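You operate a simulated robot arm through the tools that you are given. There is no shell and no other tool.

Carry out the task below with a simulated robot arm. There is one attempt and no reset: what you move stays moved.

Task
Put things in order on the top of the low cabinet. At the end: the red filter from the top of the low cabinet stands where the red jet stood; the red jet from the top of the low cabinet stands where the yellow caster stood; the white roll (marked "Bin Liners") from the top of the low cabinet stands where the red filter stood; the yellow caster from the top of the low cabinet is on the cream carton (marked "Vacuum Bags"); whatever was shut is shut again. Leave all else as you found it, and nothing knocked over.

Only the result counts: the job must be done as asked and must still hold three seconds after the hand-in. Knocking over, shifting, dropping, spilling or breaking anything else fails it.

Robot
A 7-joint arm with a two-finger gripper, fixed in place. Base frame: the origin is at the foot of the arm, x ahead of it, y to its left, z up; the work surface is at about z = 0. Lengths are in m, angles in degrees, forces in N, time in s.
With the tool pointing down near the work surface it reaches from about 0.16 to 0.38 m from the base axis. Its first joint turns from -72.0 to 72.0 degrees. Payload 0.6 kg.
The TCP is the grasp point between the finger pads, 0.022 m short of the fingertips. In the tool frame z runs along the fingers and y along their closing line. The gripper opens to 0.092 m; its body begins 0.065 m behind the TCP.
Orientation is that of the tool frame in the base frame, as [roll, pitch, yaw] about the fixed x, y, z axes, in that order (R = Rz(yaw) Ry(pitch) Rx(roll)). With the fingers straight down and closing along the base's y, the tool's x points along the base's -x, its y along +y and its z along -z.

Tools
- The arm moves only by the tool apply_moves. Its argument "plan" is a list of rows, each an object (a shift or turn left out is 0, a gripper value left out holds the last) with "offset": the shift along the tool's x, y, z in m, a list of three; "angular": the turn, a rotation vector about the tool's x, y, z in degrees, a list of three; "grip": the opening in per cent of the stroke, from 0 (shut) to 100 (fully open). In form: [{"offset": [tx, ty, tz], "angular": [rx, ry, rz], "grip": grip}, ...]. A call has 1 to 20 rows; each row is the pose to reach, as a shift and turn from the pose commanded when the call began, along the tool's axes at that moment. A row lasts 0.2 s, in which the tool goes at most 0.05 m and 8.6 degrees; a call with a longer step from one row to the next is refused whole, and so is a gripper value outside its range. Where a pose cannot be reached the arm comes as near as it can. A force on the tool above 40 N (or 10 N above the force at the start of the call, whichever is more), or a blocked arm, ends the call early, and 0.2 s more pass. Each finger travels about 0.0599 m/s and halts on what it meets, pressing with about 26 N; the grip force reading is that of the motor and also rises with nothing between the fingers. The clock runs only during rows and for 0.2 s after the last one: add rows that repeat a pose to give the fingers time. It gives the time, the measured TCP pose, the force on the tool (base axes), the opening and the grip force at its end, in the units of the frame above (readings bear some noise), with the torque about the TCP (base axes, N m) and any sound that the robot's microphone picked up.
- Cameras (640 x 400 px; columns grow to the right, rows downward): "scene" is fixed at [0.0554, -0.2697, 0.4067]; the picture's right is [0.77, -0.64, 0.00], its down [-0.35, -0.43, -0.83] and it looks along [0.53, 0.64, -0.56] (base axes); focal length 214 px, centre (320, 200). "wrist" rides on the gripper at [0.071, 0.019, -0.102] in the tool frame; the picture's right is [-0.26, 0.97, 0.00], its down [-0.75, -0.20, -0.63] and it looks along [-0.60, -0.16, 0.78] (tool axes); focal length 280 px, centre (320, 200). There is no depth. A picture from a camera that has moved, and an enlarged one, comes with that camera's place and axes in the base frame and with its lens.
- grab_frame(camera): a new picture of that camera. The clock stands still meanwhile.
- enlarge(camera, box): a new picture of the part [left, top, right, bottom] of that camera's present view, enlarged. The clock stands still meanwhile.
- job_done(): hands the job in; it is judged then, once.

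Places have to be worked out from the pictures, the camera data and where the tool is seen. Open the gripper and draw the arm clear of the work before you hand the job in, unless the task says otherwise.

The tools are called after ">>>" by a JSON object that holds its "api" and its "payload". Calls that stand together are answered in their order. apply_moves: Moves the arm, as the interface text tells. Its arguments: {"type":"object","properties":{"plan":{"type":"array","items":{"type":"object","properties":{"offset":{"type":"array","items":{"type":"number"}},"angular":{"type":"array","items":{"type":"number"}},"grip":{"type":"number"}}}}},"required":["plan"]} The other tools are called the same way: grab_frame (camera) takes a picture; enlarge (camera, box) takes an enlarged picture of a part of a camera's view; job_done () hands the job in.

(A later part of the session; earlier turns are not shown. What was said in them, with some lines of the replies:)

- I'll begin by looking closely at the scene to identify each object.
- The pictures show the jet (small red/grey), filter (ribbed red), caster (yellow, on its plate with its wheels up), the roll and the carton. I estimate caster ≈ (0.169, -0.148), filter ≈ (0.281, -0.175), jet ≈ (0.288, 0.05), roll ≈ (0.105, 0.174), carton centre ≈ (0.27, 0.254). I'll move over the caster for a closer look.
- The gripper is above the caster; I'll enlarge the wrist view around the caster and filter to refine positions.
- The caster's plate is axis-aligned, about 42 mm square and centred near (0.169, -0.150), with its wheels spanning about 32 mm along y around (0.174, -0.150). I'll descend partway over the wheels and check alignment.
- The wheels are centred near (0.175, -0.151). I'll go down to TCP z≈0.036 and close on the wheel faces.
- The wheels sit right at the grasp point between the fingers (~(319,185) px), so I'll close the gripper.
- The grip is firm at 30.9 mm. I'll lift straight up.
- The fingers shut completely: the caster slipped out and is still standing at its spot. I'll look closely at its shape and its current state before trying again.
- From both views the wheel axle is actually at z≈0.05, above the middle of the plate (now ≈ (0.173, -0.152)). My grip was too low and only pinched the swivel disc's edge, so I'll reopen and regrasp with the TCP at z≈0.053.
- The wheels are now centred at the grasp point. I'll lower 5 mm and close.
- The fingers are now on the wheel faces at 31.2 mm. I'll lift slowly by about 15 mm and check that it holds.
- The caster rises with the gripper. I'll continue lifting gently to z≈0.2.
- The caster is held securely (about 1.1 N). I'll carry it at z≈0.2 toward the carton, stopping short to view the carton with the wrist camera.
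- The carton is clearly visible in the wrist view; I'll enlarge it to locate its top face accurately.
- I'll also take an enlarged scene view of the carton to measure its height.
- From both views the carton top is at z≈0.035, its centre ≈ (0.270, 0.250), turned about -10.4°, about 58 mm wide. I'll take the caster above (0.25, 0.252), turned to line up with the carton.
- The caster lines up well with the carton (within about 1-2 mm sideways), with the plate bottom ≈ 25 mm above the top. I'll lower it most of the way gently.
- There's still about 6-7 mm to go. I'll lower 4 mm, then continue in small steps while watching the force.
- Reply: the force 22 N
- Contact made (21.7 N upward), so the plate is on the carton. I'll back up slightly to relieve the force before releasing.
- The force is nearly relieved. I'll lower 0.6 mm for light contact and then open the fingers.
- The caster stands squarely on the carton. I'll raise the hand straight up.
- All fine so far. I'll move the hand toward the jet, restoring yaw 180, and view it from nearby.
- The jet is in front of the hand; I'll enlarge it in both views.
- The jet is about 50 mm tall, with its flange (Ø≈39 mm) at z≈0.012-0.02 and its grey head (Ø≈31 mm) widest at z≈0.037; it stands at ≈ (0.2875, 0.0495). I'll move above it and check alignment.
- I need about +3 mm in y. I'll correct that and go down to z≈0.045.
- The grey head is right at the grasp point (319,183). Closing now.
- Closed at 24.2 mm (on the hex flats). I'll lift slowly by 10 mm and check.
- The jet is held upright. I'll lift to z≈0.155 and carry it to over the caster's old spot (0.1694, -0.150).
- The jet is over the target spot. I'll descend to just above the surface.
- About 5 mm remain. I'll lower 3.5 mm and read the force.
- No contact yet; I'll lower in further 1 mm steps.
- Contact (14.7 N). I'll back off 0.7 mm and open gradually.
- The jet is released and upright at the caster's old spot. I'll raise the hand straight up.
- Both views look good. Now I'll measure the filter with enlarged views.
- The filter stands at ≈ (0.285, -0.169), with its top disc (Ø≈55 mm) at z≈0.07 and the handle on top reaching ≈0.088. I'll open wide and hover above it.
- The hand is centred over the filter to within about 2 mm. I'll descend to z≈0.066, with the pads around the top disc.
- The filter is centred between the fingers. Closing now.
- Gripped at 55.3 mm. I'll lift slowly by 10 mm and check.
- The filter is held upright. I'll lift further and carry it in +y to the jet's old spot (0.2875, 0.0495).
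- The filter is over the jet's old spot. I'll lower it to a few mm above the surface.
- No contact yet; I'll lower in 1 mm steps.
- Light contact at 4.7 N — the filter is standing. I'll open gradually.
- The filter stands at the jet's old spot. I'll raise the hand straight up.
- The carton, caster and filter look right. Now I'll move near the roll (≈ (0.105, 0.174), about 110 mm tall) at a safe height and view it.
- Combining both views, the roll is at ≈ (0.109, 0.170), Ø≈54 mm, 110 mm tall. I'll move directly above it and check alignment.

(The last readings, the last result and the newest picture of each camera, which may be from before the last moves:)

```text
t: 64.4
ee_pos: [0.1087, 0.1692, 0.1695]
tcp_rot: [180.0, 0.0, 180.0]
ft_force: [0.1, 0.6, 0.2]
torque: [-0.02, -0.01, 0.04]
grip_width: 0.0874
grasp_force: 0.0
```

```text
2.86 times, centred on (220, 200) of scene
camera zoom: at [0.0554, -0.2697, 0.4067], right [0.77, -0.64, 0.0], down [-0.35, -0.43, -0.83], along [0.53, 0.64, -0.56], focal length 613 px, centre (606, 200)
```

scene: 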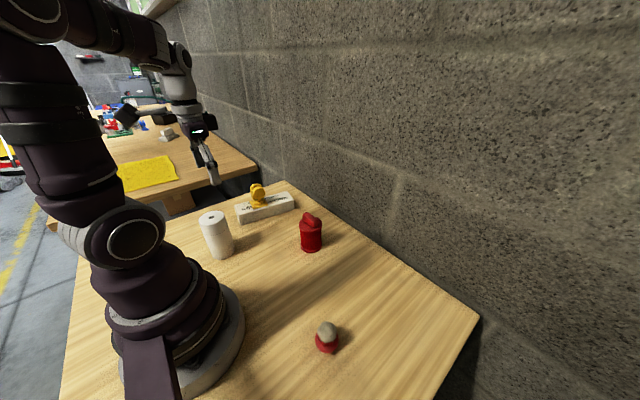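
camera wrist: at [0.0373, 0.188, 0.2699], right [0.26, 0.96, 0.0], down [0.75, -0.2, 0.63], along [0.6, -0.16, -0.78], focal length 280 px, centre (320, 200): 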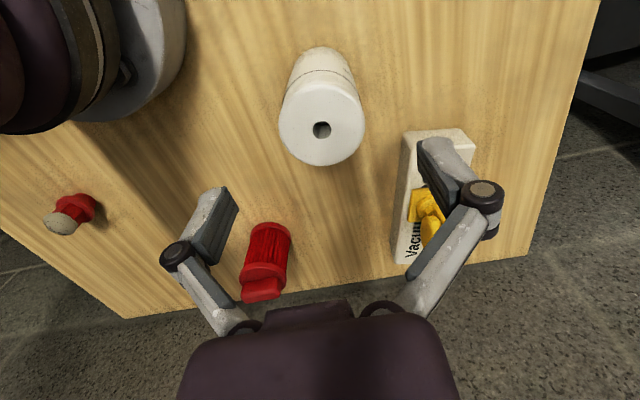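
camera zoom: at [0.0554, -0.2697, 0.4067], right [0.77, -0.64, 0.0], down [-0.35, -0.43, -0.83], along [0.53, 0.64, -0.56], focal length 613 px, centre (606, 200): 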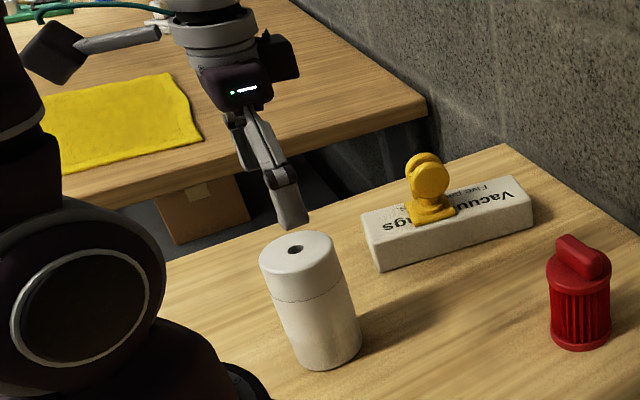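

The roll is centred beneath (hole at (322,129) px → ≈ (0.108, 0.170)). I'll descend around it to z≈0.07.

>>> {"api": "apply_moves", "payload": {"plan": [{"offset": [0, 0.001, 0.02]}, {"offset": [0, 0.001, 0.04]}, {"offset": [0, 0.001, 0.06]}, {"offset": [0, 0.001, 0.08]}, {"offset": [0, 0.001, 0.093]}, {"offset": [0, 0.001, 0.099]}, {"offset": [0, 0.001, 0.099]}]}}

>>> {"api": "grab_frame", "payload": {"camera": "wrist"}}

>>> {"api": "enlarge", "payload": {"camera": "scene", "box": [140, 150, 300, 270]}}

```text
t: 66.0
ee_pos: [0.1085, 0.1697, 0.0702]
tcp_rot: [180.0, 0.0, 180.0]
ft_force: [-1.0, 1.1, 0.0]
torque: [-0.01, 0.02, 0.02]
grip_width: 0.0872
grasp_force: 0.1
```

```text
taken
camera wrist: at [0.037, 0.1888, 0.1709], right [0.26, 0.97, 0.0], down [0.75, -0.2, 0.63], along [0.6, -0.16, -0.78], focal length 280 px, centre (320, 200)
```

wrist: 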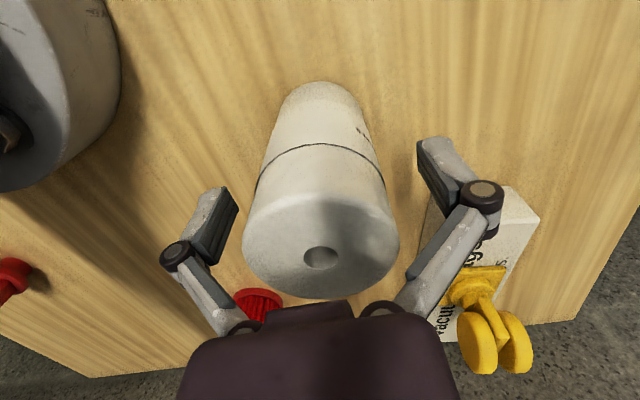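

```text
3.33 times, centred on (220, 210) of scene
camera zoom: at [0.0554, -0.2697, 0.4067], right [0.77, -0.64, 0.0], down [-0.35, -0.43, -0.83], along [0.53, 0.64, -0.56], focal length 715 px, centre (653, 167)
```

zoom: 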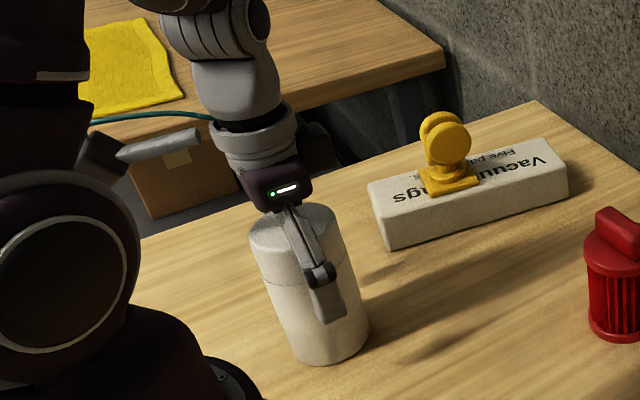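

The roll is centred between the fingers. Closing on it.

>>> {"api": "apply_moves", "payload": {"plan": [{"offset": [0, 0, 0], "grip": 75}, {"offset": [0, 0, 0], "grip": 60}, {"offset": [0, 0, 0], "grip": 30}, {"offset": [0, 0, 0], "grip": 0}, {"offset": [0, 0, 0], "grip": 0}, {"offset": [0, 0, 0], "grip": 0}]}}

>>> {"api": "apply_moves", "payload": {"plan": [{"offset": [0, 0, -0.002], "grip": 0}, {"offset": [0, 0, -0.004], "grip": 0}, {"offset": [0, 0, -0.006], "grip": 0}, {"offset": [0, 0, -0.008], "grip": 0}, {"offset": [0, 0, -0.01], "grip": 0}, {"offset": [0, 0, -0.012], "grip": 0}, {"offset": [0, 0, -0.012], "grip": 0}]}}

>>> {"api": "grab_frame", "payload": {"camera": "wrist"}}

>>> {"api": "enlarge", "payload": {"camera": "scene", "box": [140, 150, 300, 270]}}

```text
t: 67.4
ee_pos: [0.1082, 0.1707, 0.0704]
tcp_rot: [-180.0, -0.1, -180.0]
ft_force: [-1.9, -2.1, 20.7]
torque: [-0.09, 0.05, -0.07]
grip_width: 0.0585
grasp_force: 25.8
```

```text
t: 69.0
ee_pos: [0.1088, 0.1701, 0.0824]
tcp_rot: [-180.0, 0.0, 179.9]
ft_force: [-0.1, -0.6, -1.3]
torque: [0.0, -0.01, 0.01]
grip_width: 0.0575
grasp_force: 25.7
```

```text
taken
camera wrist: at [0.037, 0.189, 0.1831], right [0.26, 0.97, 0.0], down [0.75, -0.2, 0.62], along [0.6, -0.16, -0.78], focal length 280 px, centre (320, 200)
```

wrist: 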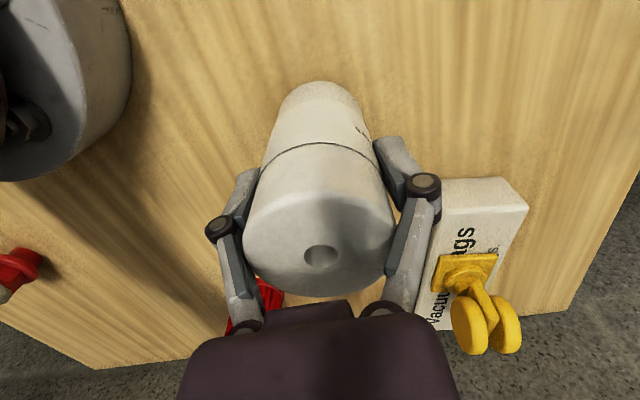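

```text
3.33 times, centred on (220, 210) of scene
camera zoom: at [0.0554, -0.2697, 0.4067], right [0.77, -0.64, 0.0], down [-0.35, -0.43, -0.83], along [0.53, 0.64, -0.56], focal length 715 px, centre (653, 167)
```

zoom: 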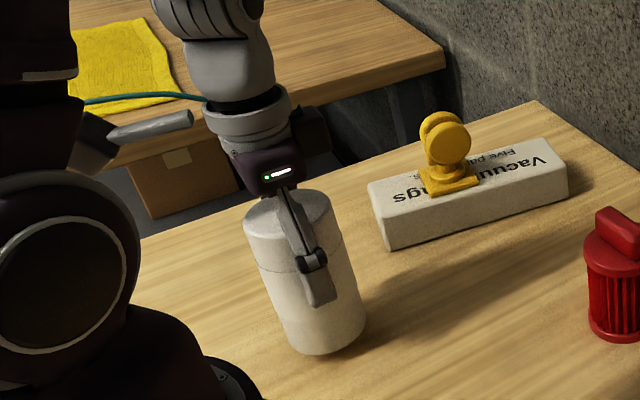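

The roll is held and rising with the hand. I'll lift to z≈0.19, then swing it outward and over toward the filter's old spot, clear of the base and the filter.

>>> {"api": "apply_moves", "payload": {"plan": [{"offset": [0, 0, -0.01]}, {"offset": [0, 0, -0.025]}, {"offset": [0, 0, -0.04]}, {"offset": [0, 0, -0.055]}, {"offset": [0, 0, -0.07]}, {"offset": [0, 0, -0.085]}, {"offset": [0, 0, -0.1]}, {"offset": [0, 0, -0.108]}, {"offset": [-0.005, -0.003, -0.108]}, {"offset": [-0.017, -0.008, -0.108]}, {"offset": [-0.033, -0.016, -0.108]}, {"offset": [-0.05, -0.025, -0.108]}, {"offset": [-0.067, -0.035, -0.108]}, {"offset": [-0.082, -0.047, -0.108]}, {"offset": [-0.09, -0.06, -0.108]}, {"offset": [-0.095, -0.075, -0.108]}, {"offset": [-0.1, -0.09, -0.108]}, {"offset": [-0.103, -0.1, -0.108]}, {"offset": [-0.103, -0.1, -0.108]}]}}

>>> {"api": "grab_frame", "payload": {"camera": "scene"}}

>>> {"api": "grab_frame", "payload": {"camera": "wrist"}}

```text
t: 73.0
ee_pos: [0.2121, 0.0704, 0.1914]
tcp_rot: [-179.9, 0.0, -180.0]
ft_force: [0.2, -0.1, -2.0]
torque: [-0.01, -0.02, -0.06]
grip_width: 0.056
grasp_force: 25.9
```

```text
taken
```

scene: 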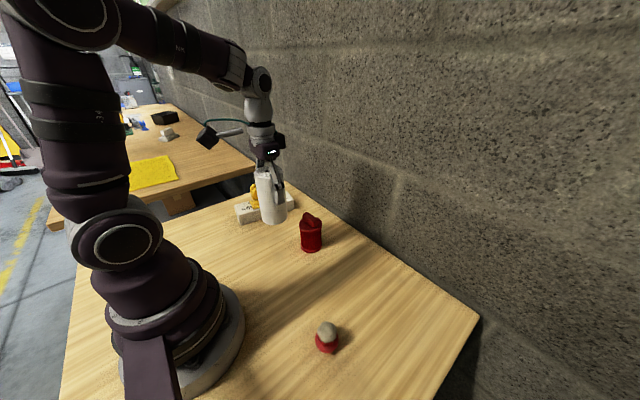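

```text
taken
camera wrist: at [0.1408, 0.0888, 0.2912], right [0.26, 0.97, 0.0], down [0.75, -0.2, 0.63], along [0.6, -0.16, -0.78], focal length 280 px, centre (320, 200)
```

wrist: 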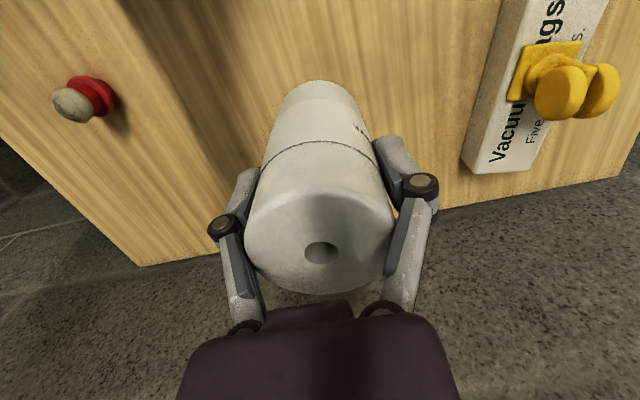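

The roll is still held (opening eased to 56 mm). I'll continue over to the filter's old spot (0.285, -0.169) and descend partway.

>>> {"api": "apply_moves", "payload": {"plan": [{"offset": [-0.004, -0.012, 0]}, {"offset": [-0.01, -0.033, 0]}, {"offset": [-0.018, -0.056, 0]}, {"offset": [-0.025, -0.08, 0]}, {"offset": [-0.033, -0.104, 0]}, {"offset": [-0.04, -0.128, 0]}, {"offset": [-0.048, -0.152, 0]}, {"offset": [-0.055, -0.176, 0]}, {"offset": [-0.062, -0.198, 0]}, {"offset": [-0.068, -0.218, 0]}, {"offset": [-0.072, -0.232, 0]}, {"offset": [-0.073, -0.239, 0]}, {"offset": [-0.073, -0.239, 0.01]}, {"offset": [-0.073, -0.239, 0.03]}, {"offset": [-0.073, -0.239, 0.05]}, {"offset": [-0.073, -0.239, 0.07]}, {"offset": [-0.073, -0.239, 0.085]}, {"offset": [-0.073, -0.239, 0.095]}, {"offset": [-0.073, -0.239, 0.095]}]}}

>>> {"api": "grab_frame", "payload": {"camera": "wrist"}}

>>> {"api": "enlarge", "payload": {"camera": "scene", "box": [310, 210, 450, 340]}}

```text
t: 77.0
ee_pos: [0.2856, -0.1696, 0.0952]
tcp_rot: [180.0, 0.0, 179.9]
ft_force: [0.0, -0.1, -1.2]
torque: [0.03, -0.03, -0.02]
grip_width: 0.0549
grasp_force: 26.1
```

```text
taken
camera wrist: at [0.2132, -0.1501, 0.1959], right [0.26, 0.97, 0.0], down [0.75, -0.2, 0.63], along [0.6, -0.16, -0.78], focal length 280 px, centre (320, 200)
```

wrist: 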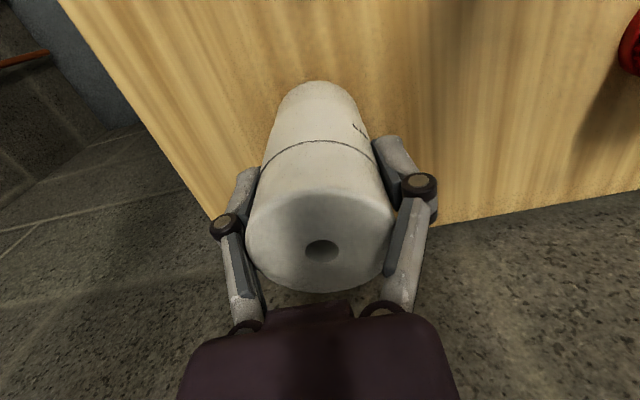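

```text
3.08 times, centred on (380, 275) of scene
camera zoom: at [0.0554, -0.2697, 0.4066], right [0.77, -0.64, 0.0], down [-0.35, -0.43, -0.83], along [0.53, 0.64, -0.56], focal length 660 px, centre (135, -31)
```

zoom: 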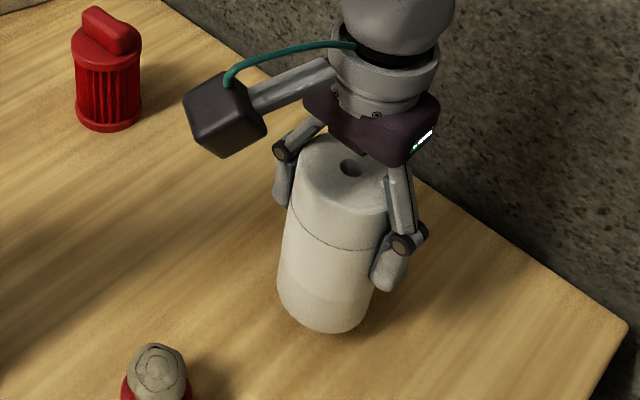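

The roll has settled about 3 mm in the grip but is upright. I'll lower to just above the surface, then step down while watching the force.

>>> {"api": "apply_moves", "payload": {"plan": [{"offset": [0, 0, 0.006]}, {"offset": [0, 0, 0.012]}, {"offset": [0, 0, 0.017]}, {"offset": [0, 0, 0.017]}]}}

>>> {"api": "apply_moves", "payload": {"plan": [{"offset": [0, 0, 0.0015]}, {"offset": [0, 0, 0.0015]}]}}

>>> {"api": "apply_moves", "payload": {"plan": [{"offset": [0, 0, 0.001]}, {"offset": [0, 0, 0.001]}]}}

```text
t: 78.0
ee_pos: [0.2848, -0.1688, 0.0767]
tcp_rot: [180.0, -0.1, -179.9]
ft_force: [0.6, -0.1, -2.6]
torque: [0.01, -0.02, 0.02]
grip_width: 0.0547
grasp_force: 26.3
```

```text
t: 78.6
ee_pos: [0.2858, -0.1697, 0.0763]
tcp_rot: [-180.0, 0.0, 179.9]
ft_force: [0.0, 0.2, -2.5]
torque: [0.01, -0.02, -0.01]
grip_width: 0.0544
grasp_force: 26.1
```

```text
t: 79.2
ee_pos: [0.2839, -0.1678, 0.076]
tcp_rot: [-179.9, 0.0, -180.0]
ft_force: [-0.6, -0.7, -2.8]
torque: [-0.05, -0.03, 0.0]
grip_width: 0.0542
grasp_force: 25.9
```

>>> {"api": "apply_moves", "payload": {"plan": [{"offset": [0, 0, 0.001]}, {"offset": [0, 0, 0.001]}]}}

>>> {"api": "enlarge", "payload": {"camera": "scene", "box": [310, 210, 450, 340]}}

```text
t: 79.8
ee_pos: [0.2834, -0.1684, 0.0748]
tcp_rot: [179.9, 0.0, -180.0]
ft_force: [-0.3, -0.2, -3.0]
torque: [-0.04, 0.01, -0.01]
grip_width: 0.0546
grasp_force: 25.8
```

```text
3.08 times, centred on (380, 275) of scene
camera zoom: at [0.0554, -0.2697, 0.4066], right [0.77, -0.64, 0.0], down [-0.35, -0.43, -0.83], along [0.53, 0.64, -0.56], focal length 660 px, centre (135, -31)
```

zoom: 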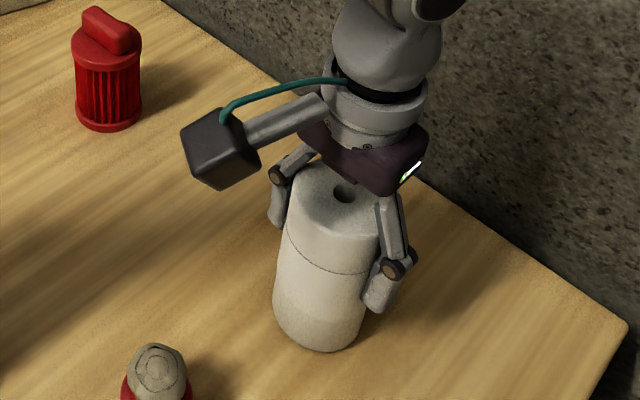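

Not in contact yet (-3.0 N, just the weight). Continuing in 1 mm steps.

>>> {"api": "apply_moves", "payload": {"plan": [{"offset": [0, 0, 0.001]}, {"offset": [0, 0, 0.001]}]}}

>>> {"api": "apply_moves", "payload": {"plan": [{"offset": [0, 0, 0.001]}, {"offset": [0, 0, 0.001]}]}}

```text
t: 80.4
ee_pos: [0.2849, -0.1683, 0.0736]
tcp_rot: [180.0, 0.0, 180.0]
ft_force: [-2.9, 0.4, 8.2]
torque: [0.29, 0.18, 0.07]
grip_width: 0.0543
grasp_force: 25.7
```

```text
t: 81.0
ee_pos: [0.2856, -0.1695, 0.0735]
tcp_rot: [-179.9, 0.2, -180.0]
ft_force: [-4.7, -3.6, 35.2]
torque: [0.61, -0.05, 0.02]
grip_width: 0.0542
grasp_force: 26.5
```

Contact reached, with the last step pressing at 35 N. I'll back up 1 mm and check.

>>> {"api": "apply_moves", "payload": {"plan": [{"offset": [0, 0, -0.001]}, {"offset": [0, 0, -0.001]}]}}

>>> {"api": "grab_frame", "payload": {"camera": "wrist"}}

>>> {"api": "enlarge", "payload": {"camera": "scene", "box": [310, 210, 450, 340]}}

```text
t: 81.6
ee_pos: [0.286, -0.1691, 0.0739]
tcp_rot: [-180.0, 0.0, -180.0]
ft_force: [3.4, -3.7, 10.9]
torque: [0.01, -0.43, -0.13]
grip_width: 0.0544
grasp_force: 25.7
```

```text
taken
camera wrist: at [0.2134, -0.1501, 0.1743], right [0.26, 0.97, 0.0], down [0.75, -0.2, 0.63], along [0.6, -0.16, -0.78], focal length 280 px, centre (320, 200)
```

wrist: 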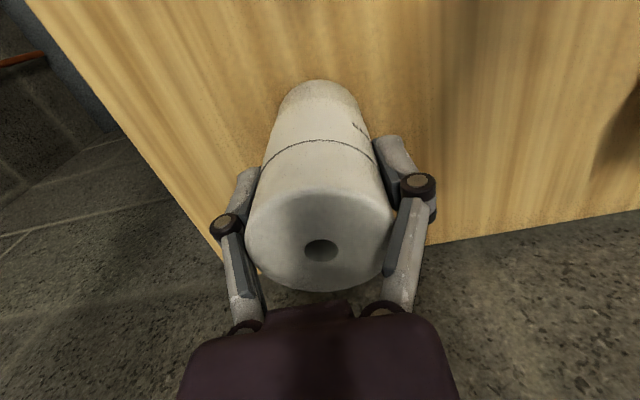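

```text
3.08 times, centred on (380, 275) of scene
camera zoom: at [0.0554, -0.2697, 0.4067], right [0.77, -0.64, 0.0], down [-0.35, -0.43, -0.83], along [0.53, 0.64, -0.55], focal length 660 px, centre (135, -31)
```

zoom: 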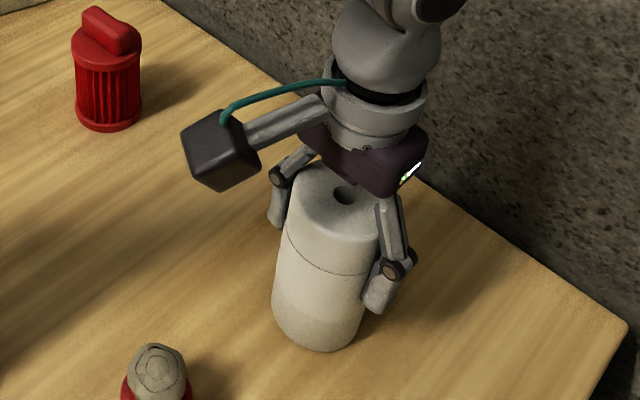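

The roll rests on the surface with moderate force. I'll ease up slightly and open the fingers gradually.

>>> {"api": "apply_moves", "payload": {"plan": [{"offset": [0, 0, -0.0003]}, {"offset": [0, 0, -0.0003], "grip": 61}, {"offset": [0, 0, -0.0003], "grip": 63}, {"offset": [0, 0, -0.0003], "grip": 66}, {"offset": [0, 0, -0.0003], "grip": 72}, {"offset": [0, 0, -0.0003], "grip": 85}, {"offset": [0, 0, -0.0003], "grip": 97}, {"offset": [0, 0, -0.0003], "grip": 97}]}}

>>> {"api": "grab_frame", "payload": {"camera": "wrist"}}

>>> {"api": "enlarge", "payload": {"camera": "scene", "box": [310, 210, 450, 340]}}

```text
t: 83.4
ee_pos: [0.2859, -0.168, 0.0744]
tcp_rot: [-179.9, 0.1, -180.0]
ft_force: [0.2, -0.5, 0.1]
torque: [0.01, -0.01, -0.01]
grip_width: 0.0892
grasp_force: 0.0
```

```text
taken
camera wrist: at [0.2134, -0.15, 0.1748], right [0.26, 0.97, 0.0], down [0.75, -0.2, 0.63], along [0.6, -0.16, -0.78], focal length 280 px, centre (320, 200)
```

wrist: 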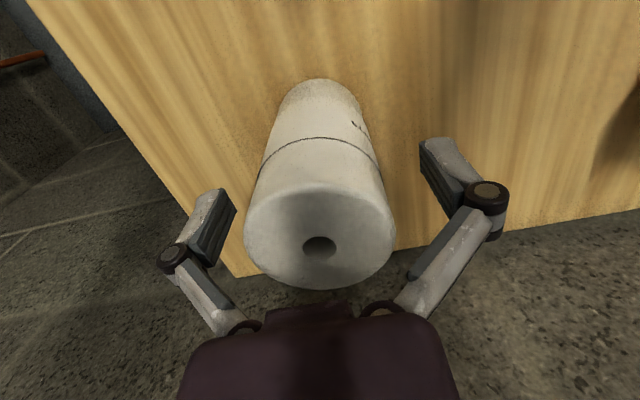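

```text
3.08 times, centred on (380, 275) of scene
camera zoom: at [0.0554, -0.2697, 0.4067], right [0.77, -0.64, 0.0], down [-0.35, -0.43, -0.83], along [0.53, 0.64, -0.56], focal length 660 px, centre (135, -31)
```

zoom: 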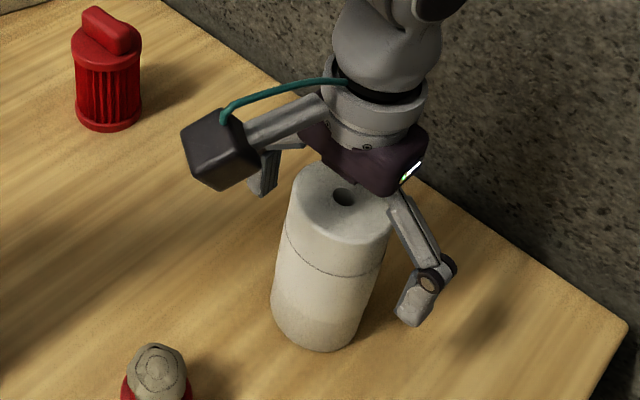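

The roll stands free. I'll raise the hand straight up, well above its top.

>>> {"api": "apply_moves", "payload": {"plan": [{"offset": [0, 0, -0.01]}, {"offset": [0, 0, -0.03]}, {"offset": [0, 0, -0.055]}, {"offset": [0, 0, -0.08]}, {"offset": [0, 0, -0.105]}, {"offset": [0, 0, -0.13]}, {"offset": [0, 0, -0.15]}, {"offset": [0, 0, -0.15]}]}}

>>> {"api": "grab_frame", "payload": {"camera": "wrist"}}

>>> {"api": "grab_frame", "payload": {"camera": "scene"}}

```text
t: 85.2
ee_pos: [0.2848, -0.169, 0.2247]
tcp_rot: [179.9, -0.1, 180.0]
ft_force: [-0.8, 0.7, -0.1]
torque: [0.04, -0.02, -0.02]
grip_width: 0.0894
grasp_force: 0.0
```

```text
taken
camera wrist: at [0.213, -0.1498, 0.3254], right [0.26, 0.96, 0.0], down [0.75, -0.2, 0.63], along [0.6, -0.16, -0.78], focal length 280 px, centre (320, 200)
```

wrist: 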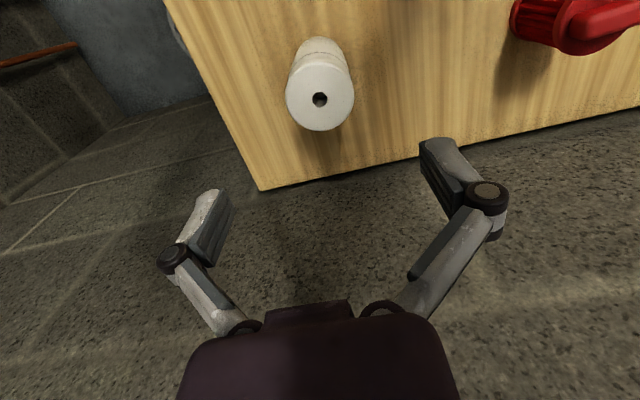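

```text
taken
```

scene: 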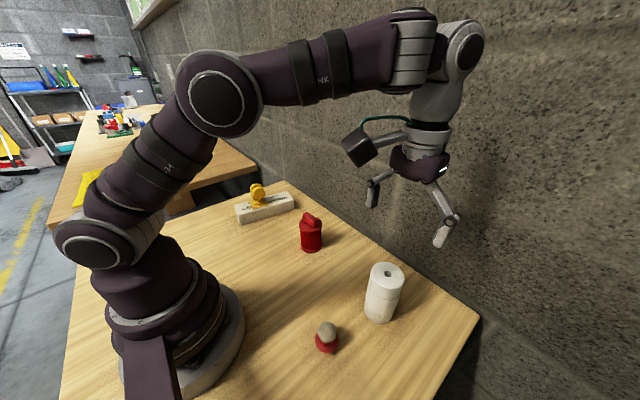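

All four items are in place (roll ≈ (0.284, -0.169)). I'll draw the arm back up to its starting area and take a final check.

>>> {"api": "apply_moves", "payload": {"plan": [{"offset": [0, 0, -0.02]}, {"offset": [0.01, 0.01, -0.04]}, {"offset": [0.025, 0.025, -0.045]}, {"offset": [0.04, 0.04, -0.045]}, {"offset": [0.056, 0.055, -0.045]}, {"offset": [0.056, 0.055, -0.045]}]}}

>>> {"api": "grab_frame", "payload": {"camera": "scene"}}

>>> {"api": "enlarge", "payload": {"camera": "scene", "box": [220, 170, 348, 270]}}

>>> {"api": "enlarge", "payload": {"camera": "scene", "box": [290, 250, 430, 360]}}

```text
t: 86.6
ee_pos: [0.2301, -0.1127, 0.2694]
tcp_rot: [180.0, -0.1, -180.0]
ft_force: [0.2, 0.8, 0.5]
torque: [0.04, -0.01, 0.0]
grip_width: 0.0892
grasp_force: 0.2
```

```text
taken
```

scene: 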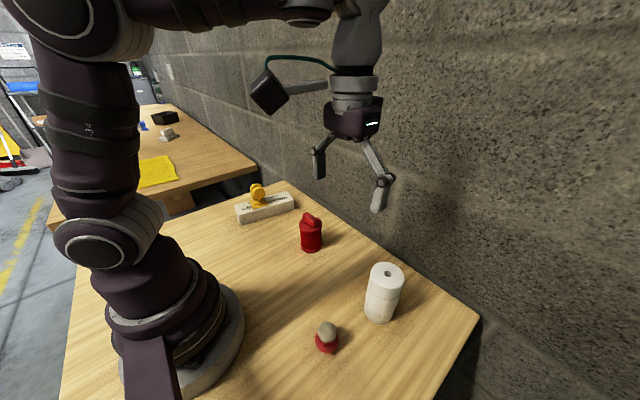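

```text
4.00 times, centred on (284, 220) of scene
camera zoom: at [0.0554, -0.2697, 0.4067], right [0.77, -0.64, 0.0], down [-0.35, -0.43, -0.83], along [0.53, 0.64, -0.56], focal length 858 px, centre (464, 120)
```

zoom: 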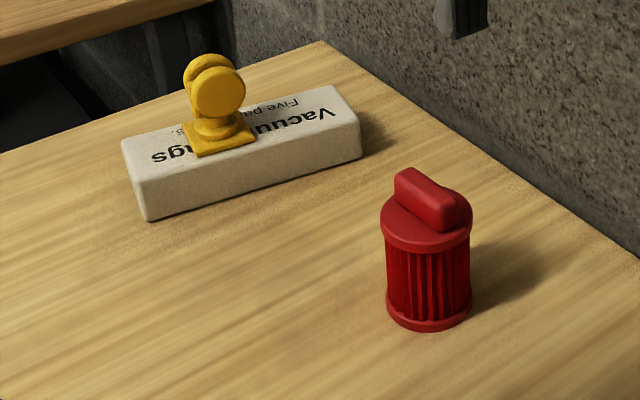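

```text
3.64 times, centred on (360, 305) of scene
camera zoom: at [0.0554, -0.2697, 0.4067], right [0.77, -0.64, 0.0], down [-0.35, -0.43, -0.83], along [0.53, 0.64, -0.56], focal length 780 px, centre (174, -182)
```

zoom: 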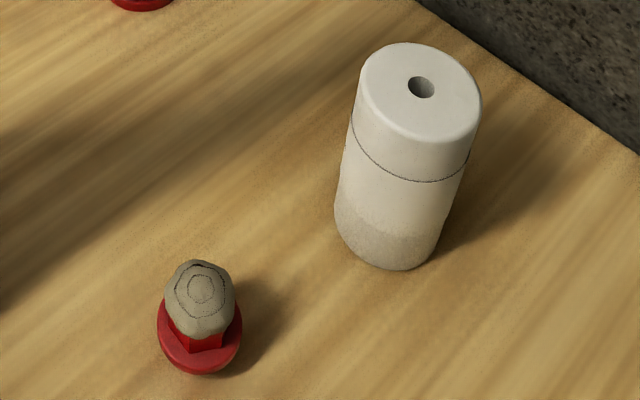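

Everything is upright, nothing else has shifted, the gripper is open and the arm is clear:
- The caster is on the carton.
- The jet is at the caster's old spot.
- The filter is at the jet's old spot.
- The roll is at the filter's old spot.

I'm handing in the job.

>>> {"api": "job_done", "payload": {}}

```text
The job is handed in.
```

The four objects are where you asked on the low cabinet. I've handed the job in, but no verdict has come back.

| Object | Now stands | Position (x, y, in m) |
|---|---|---|
| Yellow caster | On the cream "Vacuum Bags" carton, squared up with it | about (0.250, 0.252) |
| Red jet | Where the caster stood | about (0.168, -0.149), within about 2 mm |
| Red filter | Where the jet stood | about (0.287, 0.048), within about 2 mm |
| White "Bin Liners" roll | Where the filter stood | about (0.284, -0.169), within about 1 mm |

- **Accuracy:** I worked these distances out from the camera pictures.
- **Final state:** In the last pictures all four objects are upright and the carton hasn't visibly shifted. The gripper is open and the arm is back near its start pose.
- **Nothing to shut:** I didn't need to open anything for this job.
- **Caster slip:** My first grip on the caster was too low and it slipped out, shifting about 3 mm. It stayed standing, and the second, higher grip held. I placed the jet at the caster's original spot.
- **Roll settling:** The roll settled about 3 mm in the grip while I carried it. On placing it I pressed down briefly at about 35 N before easing off. It stood free once released.
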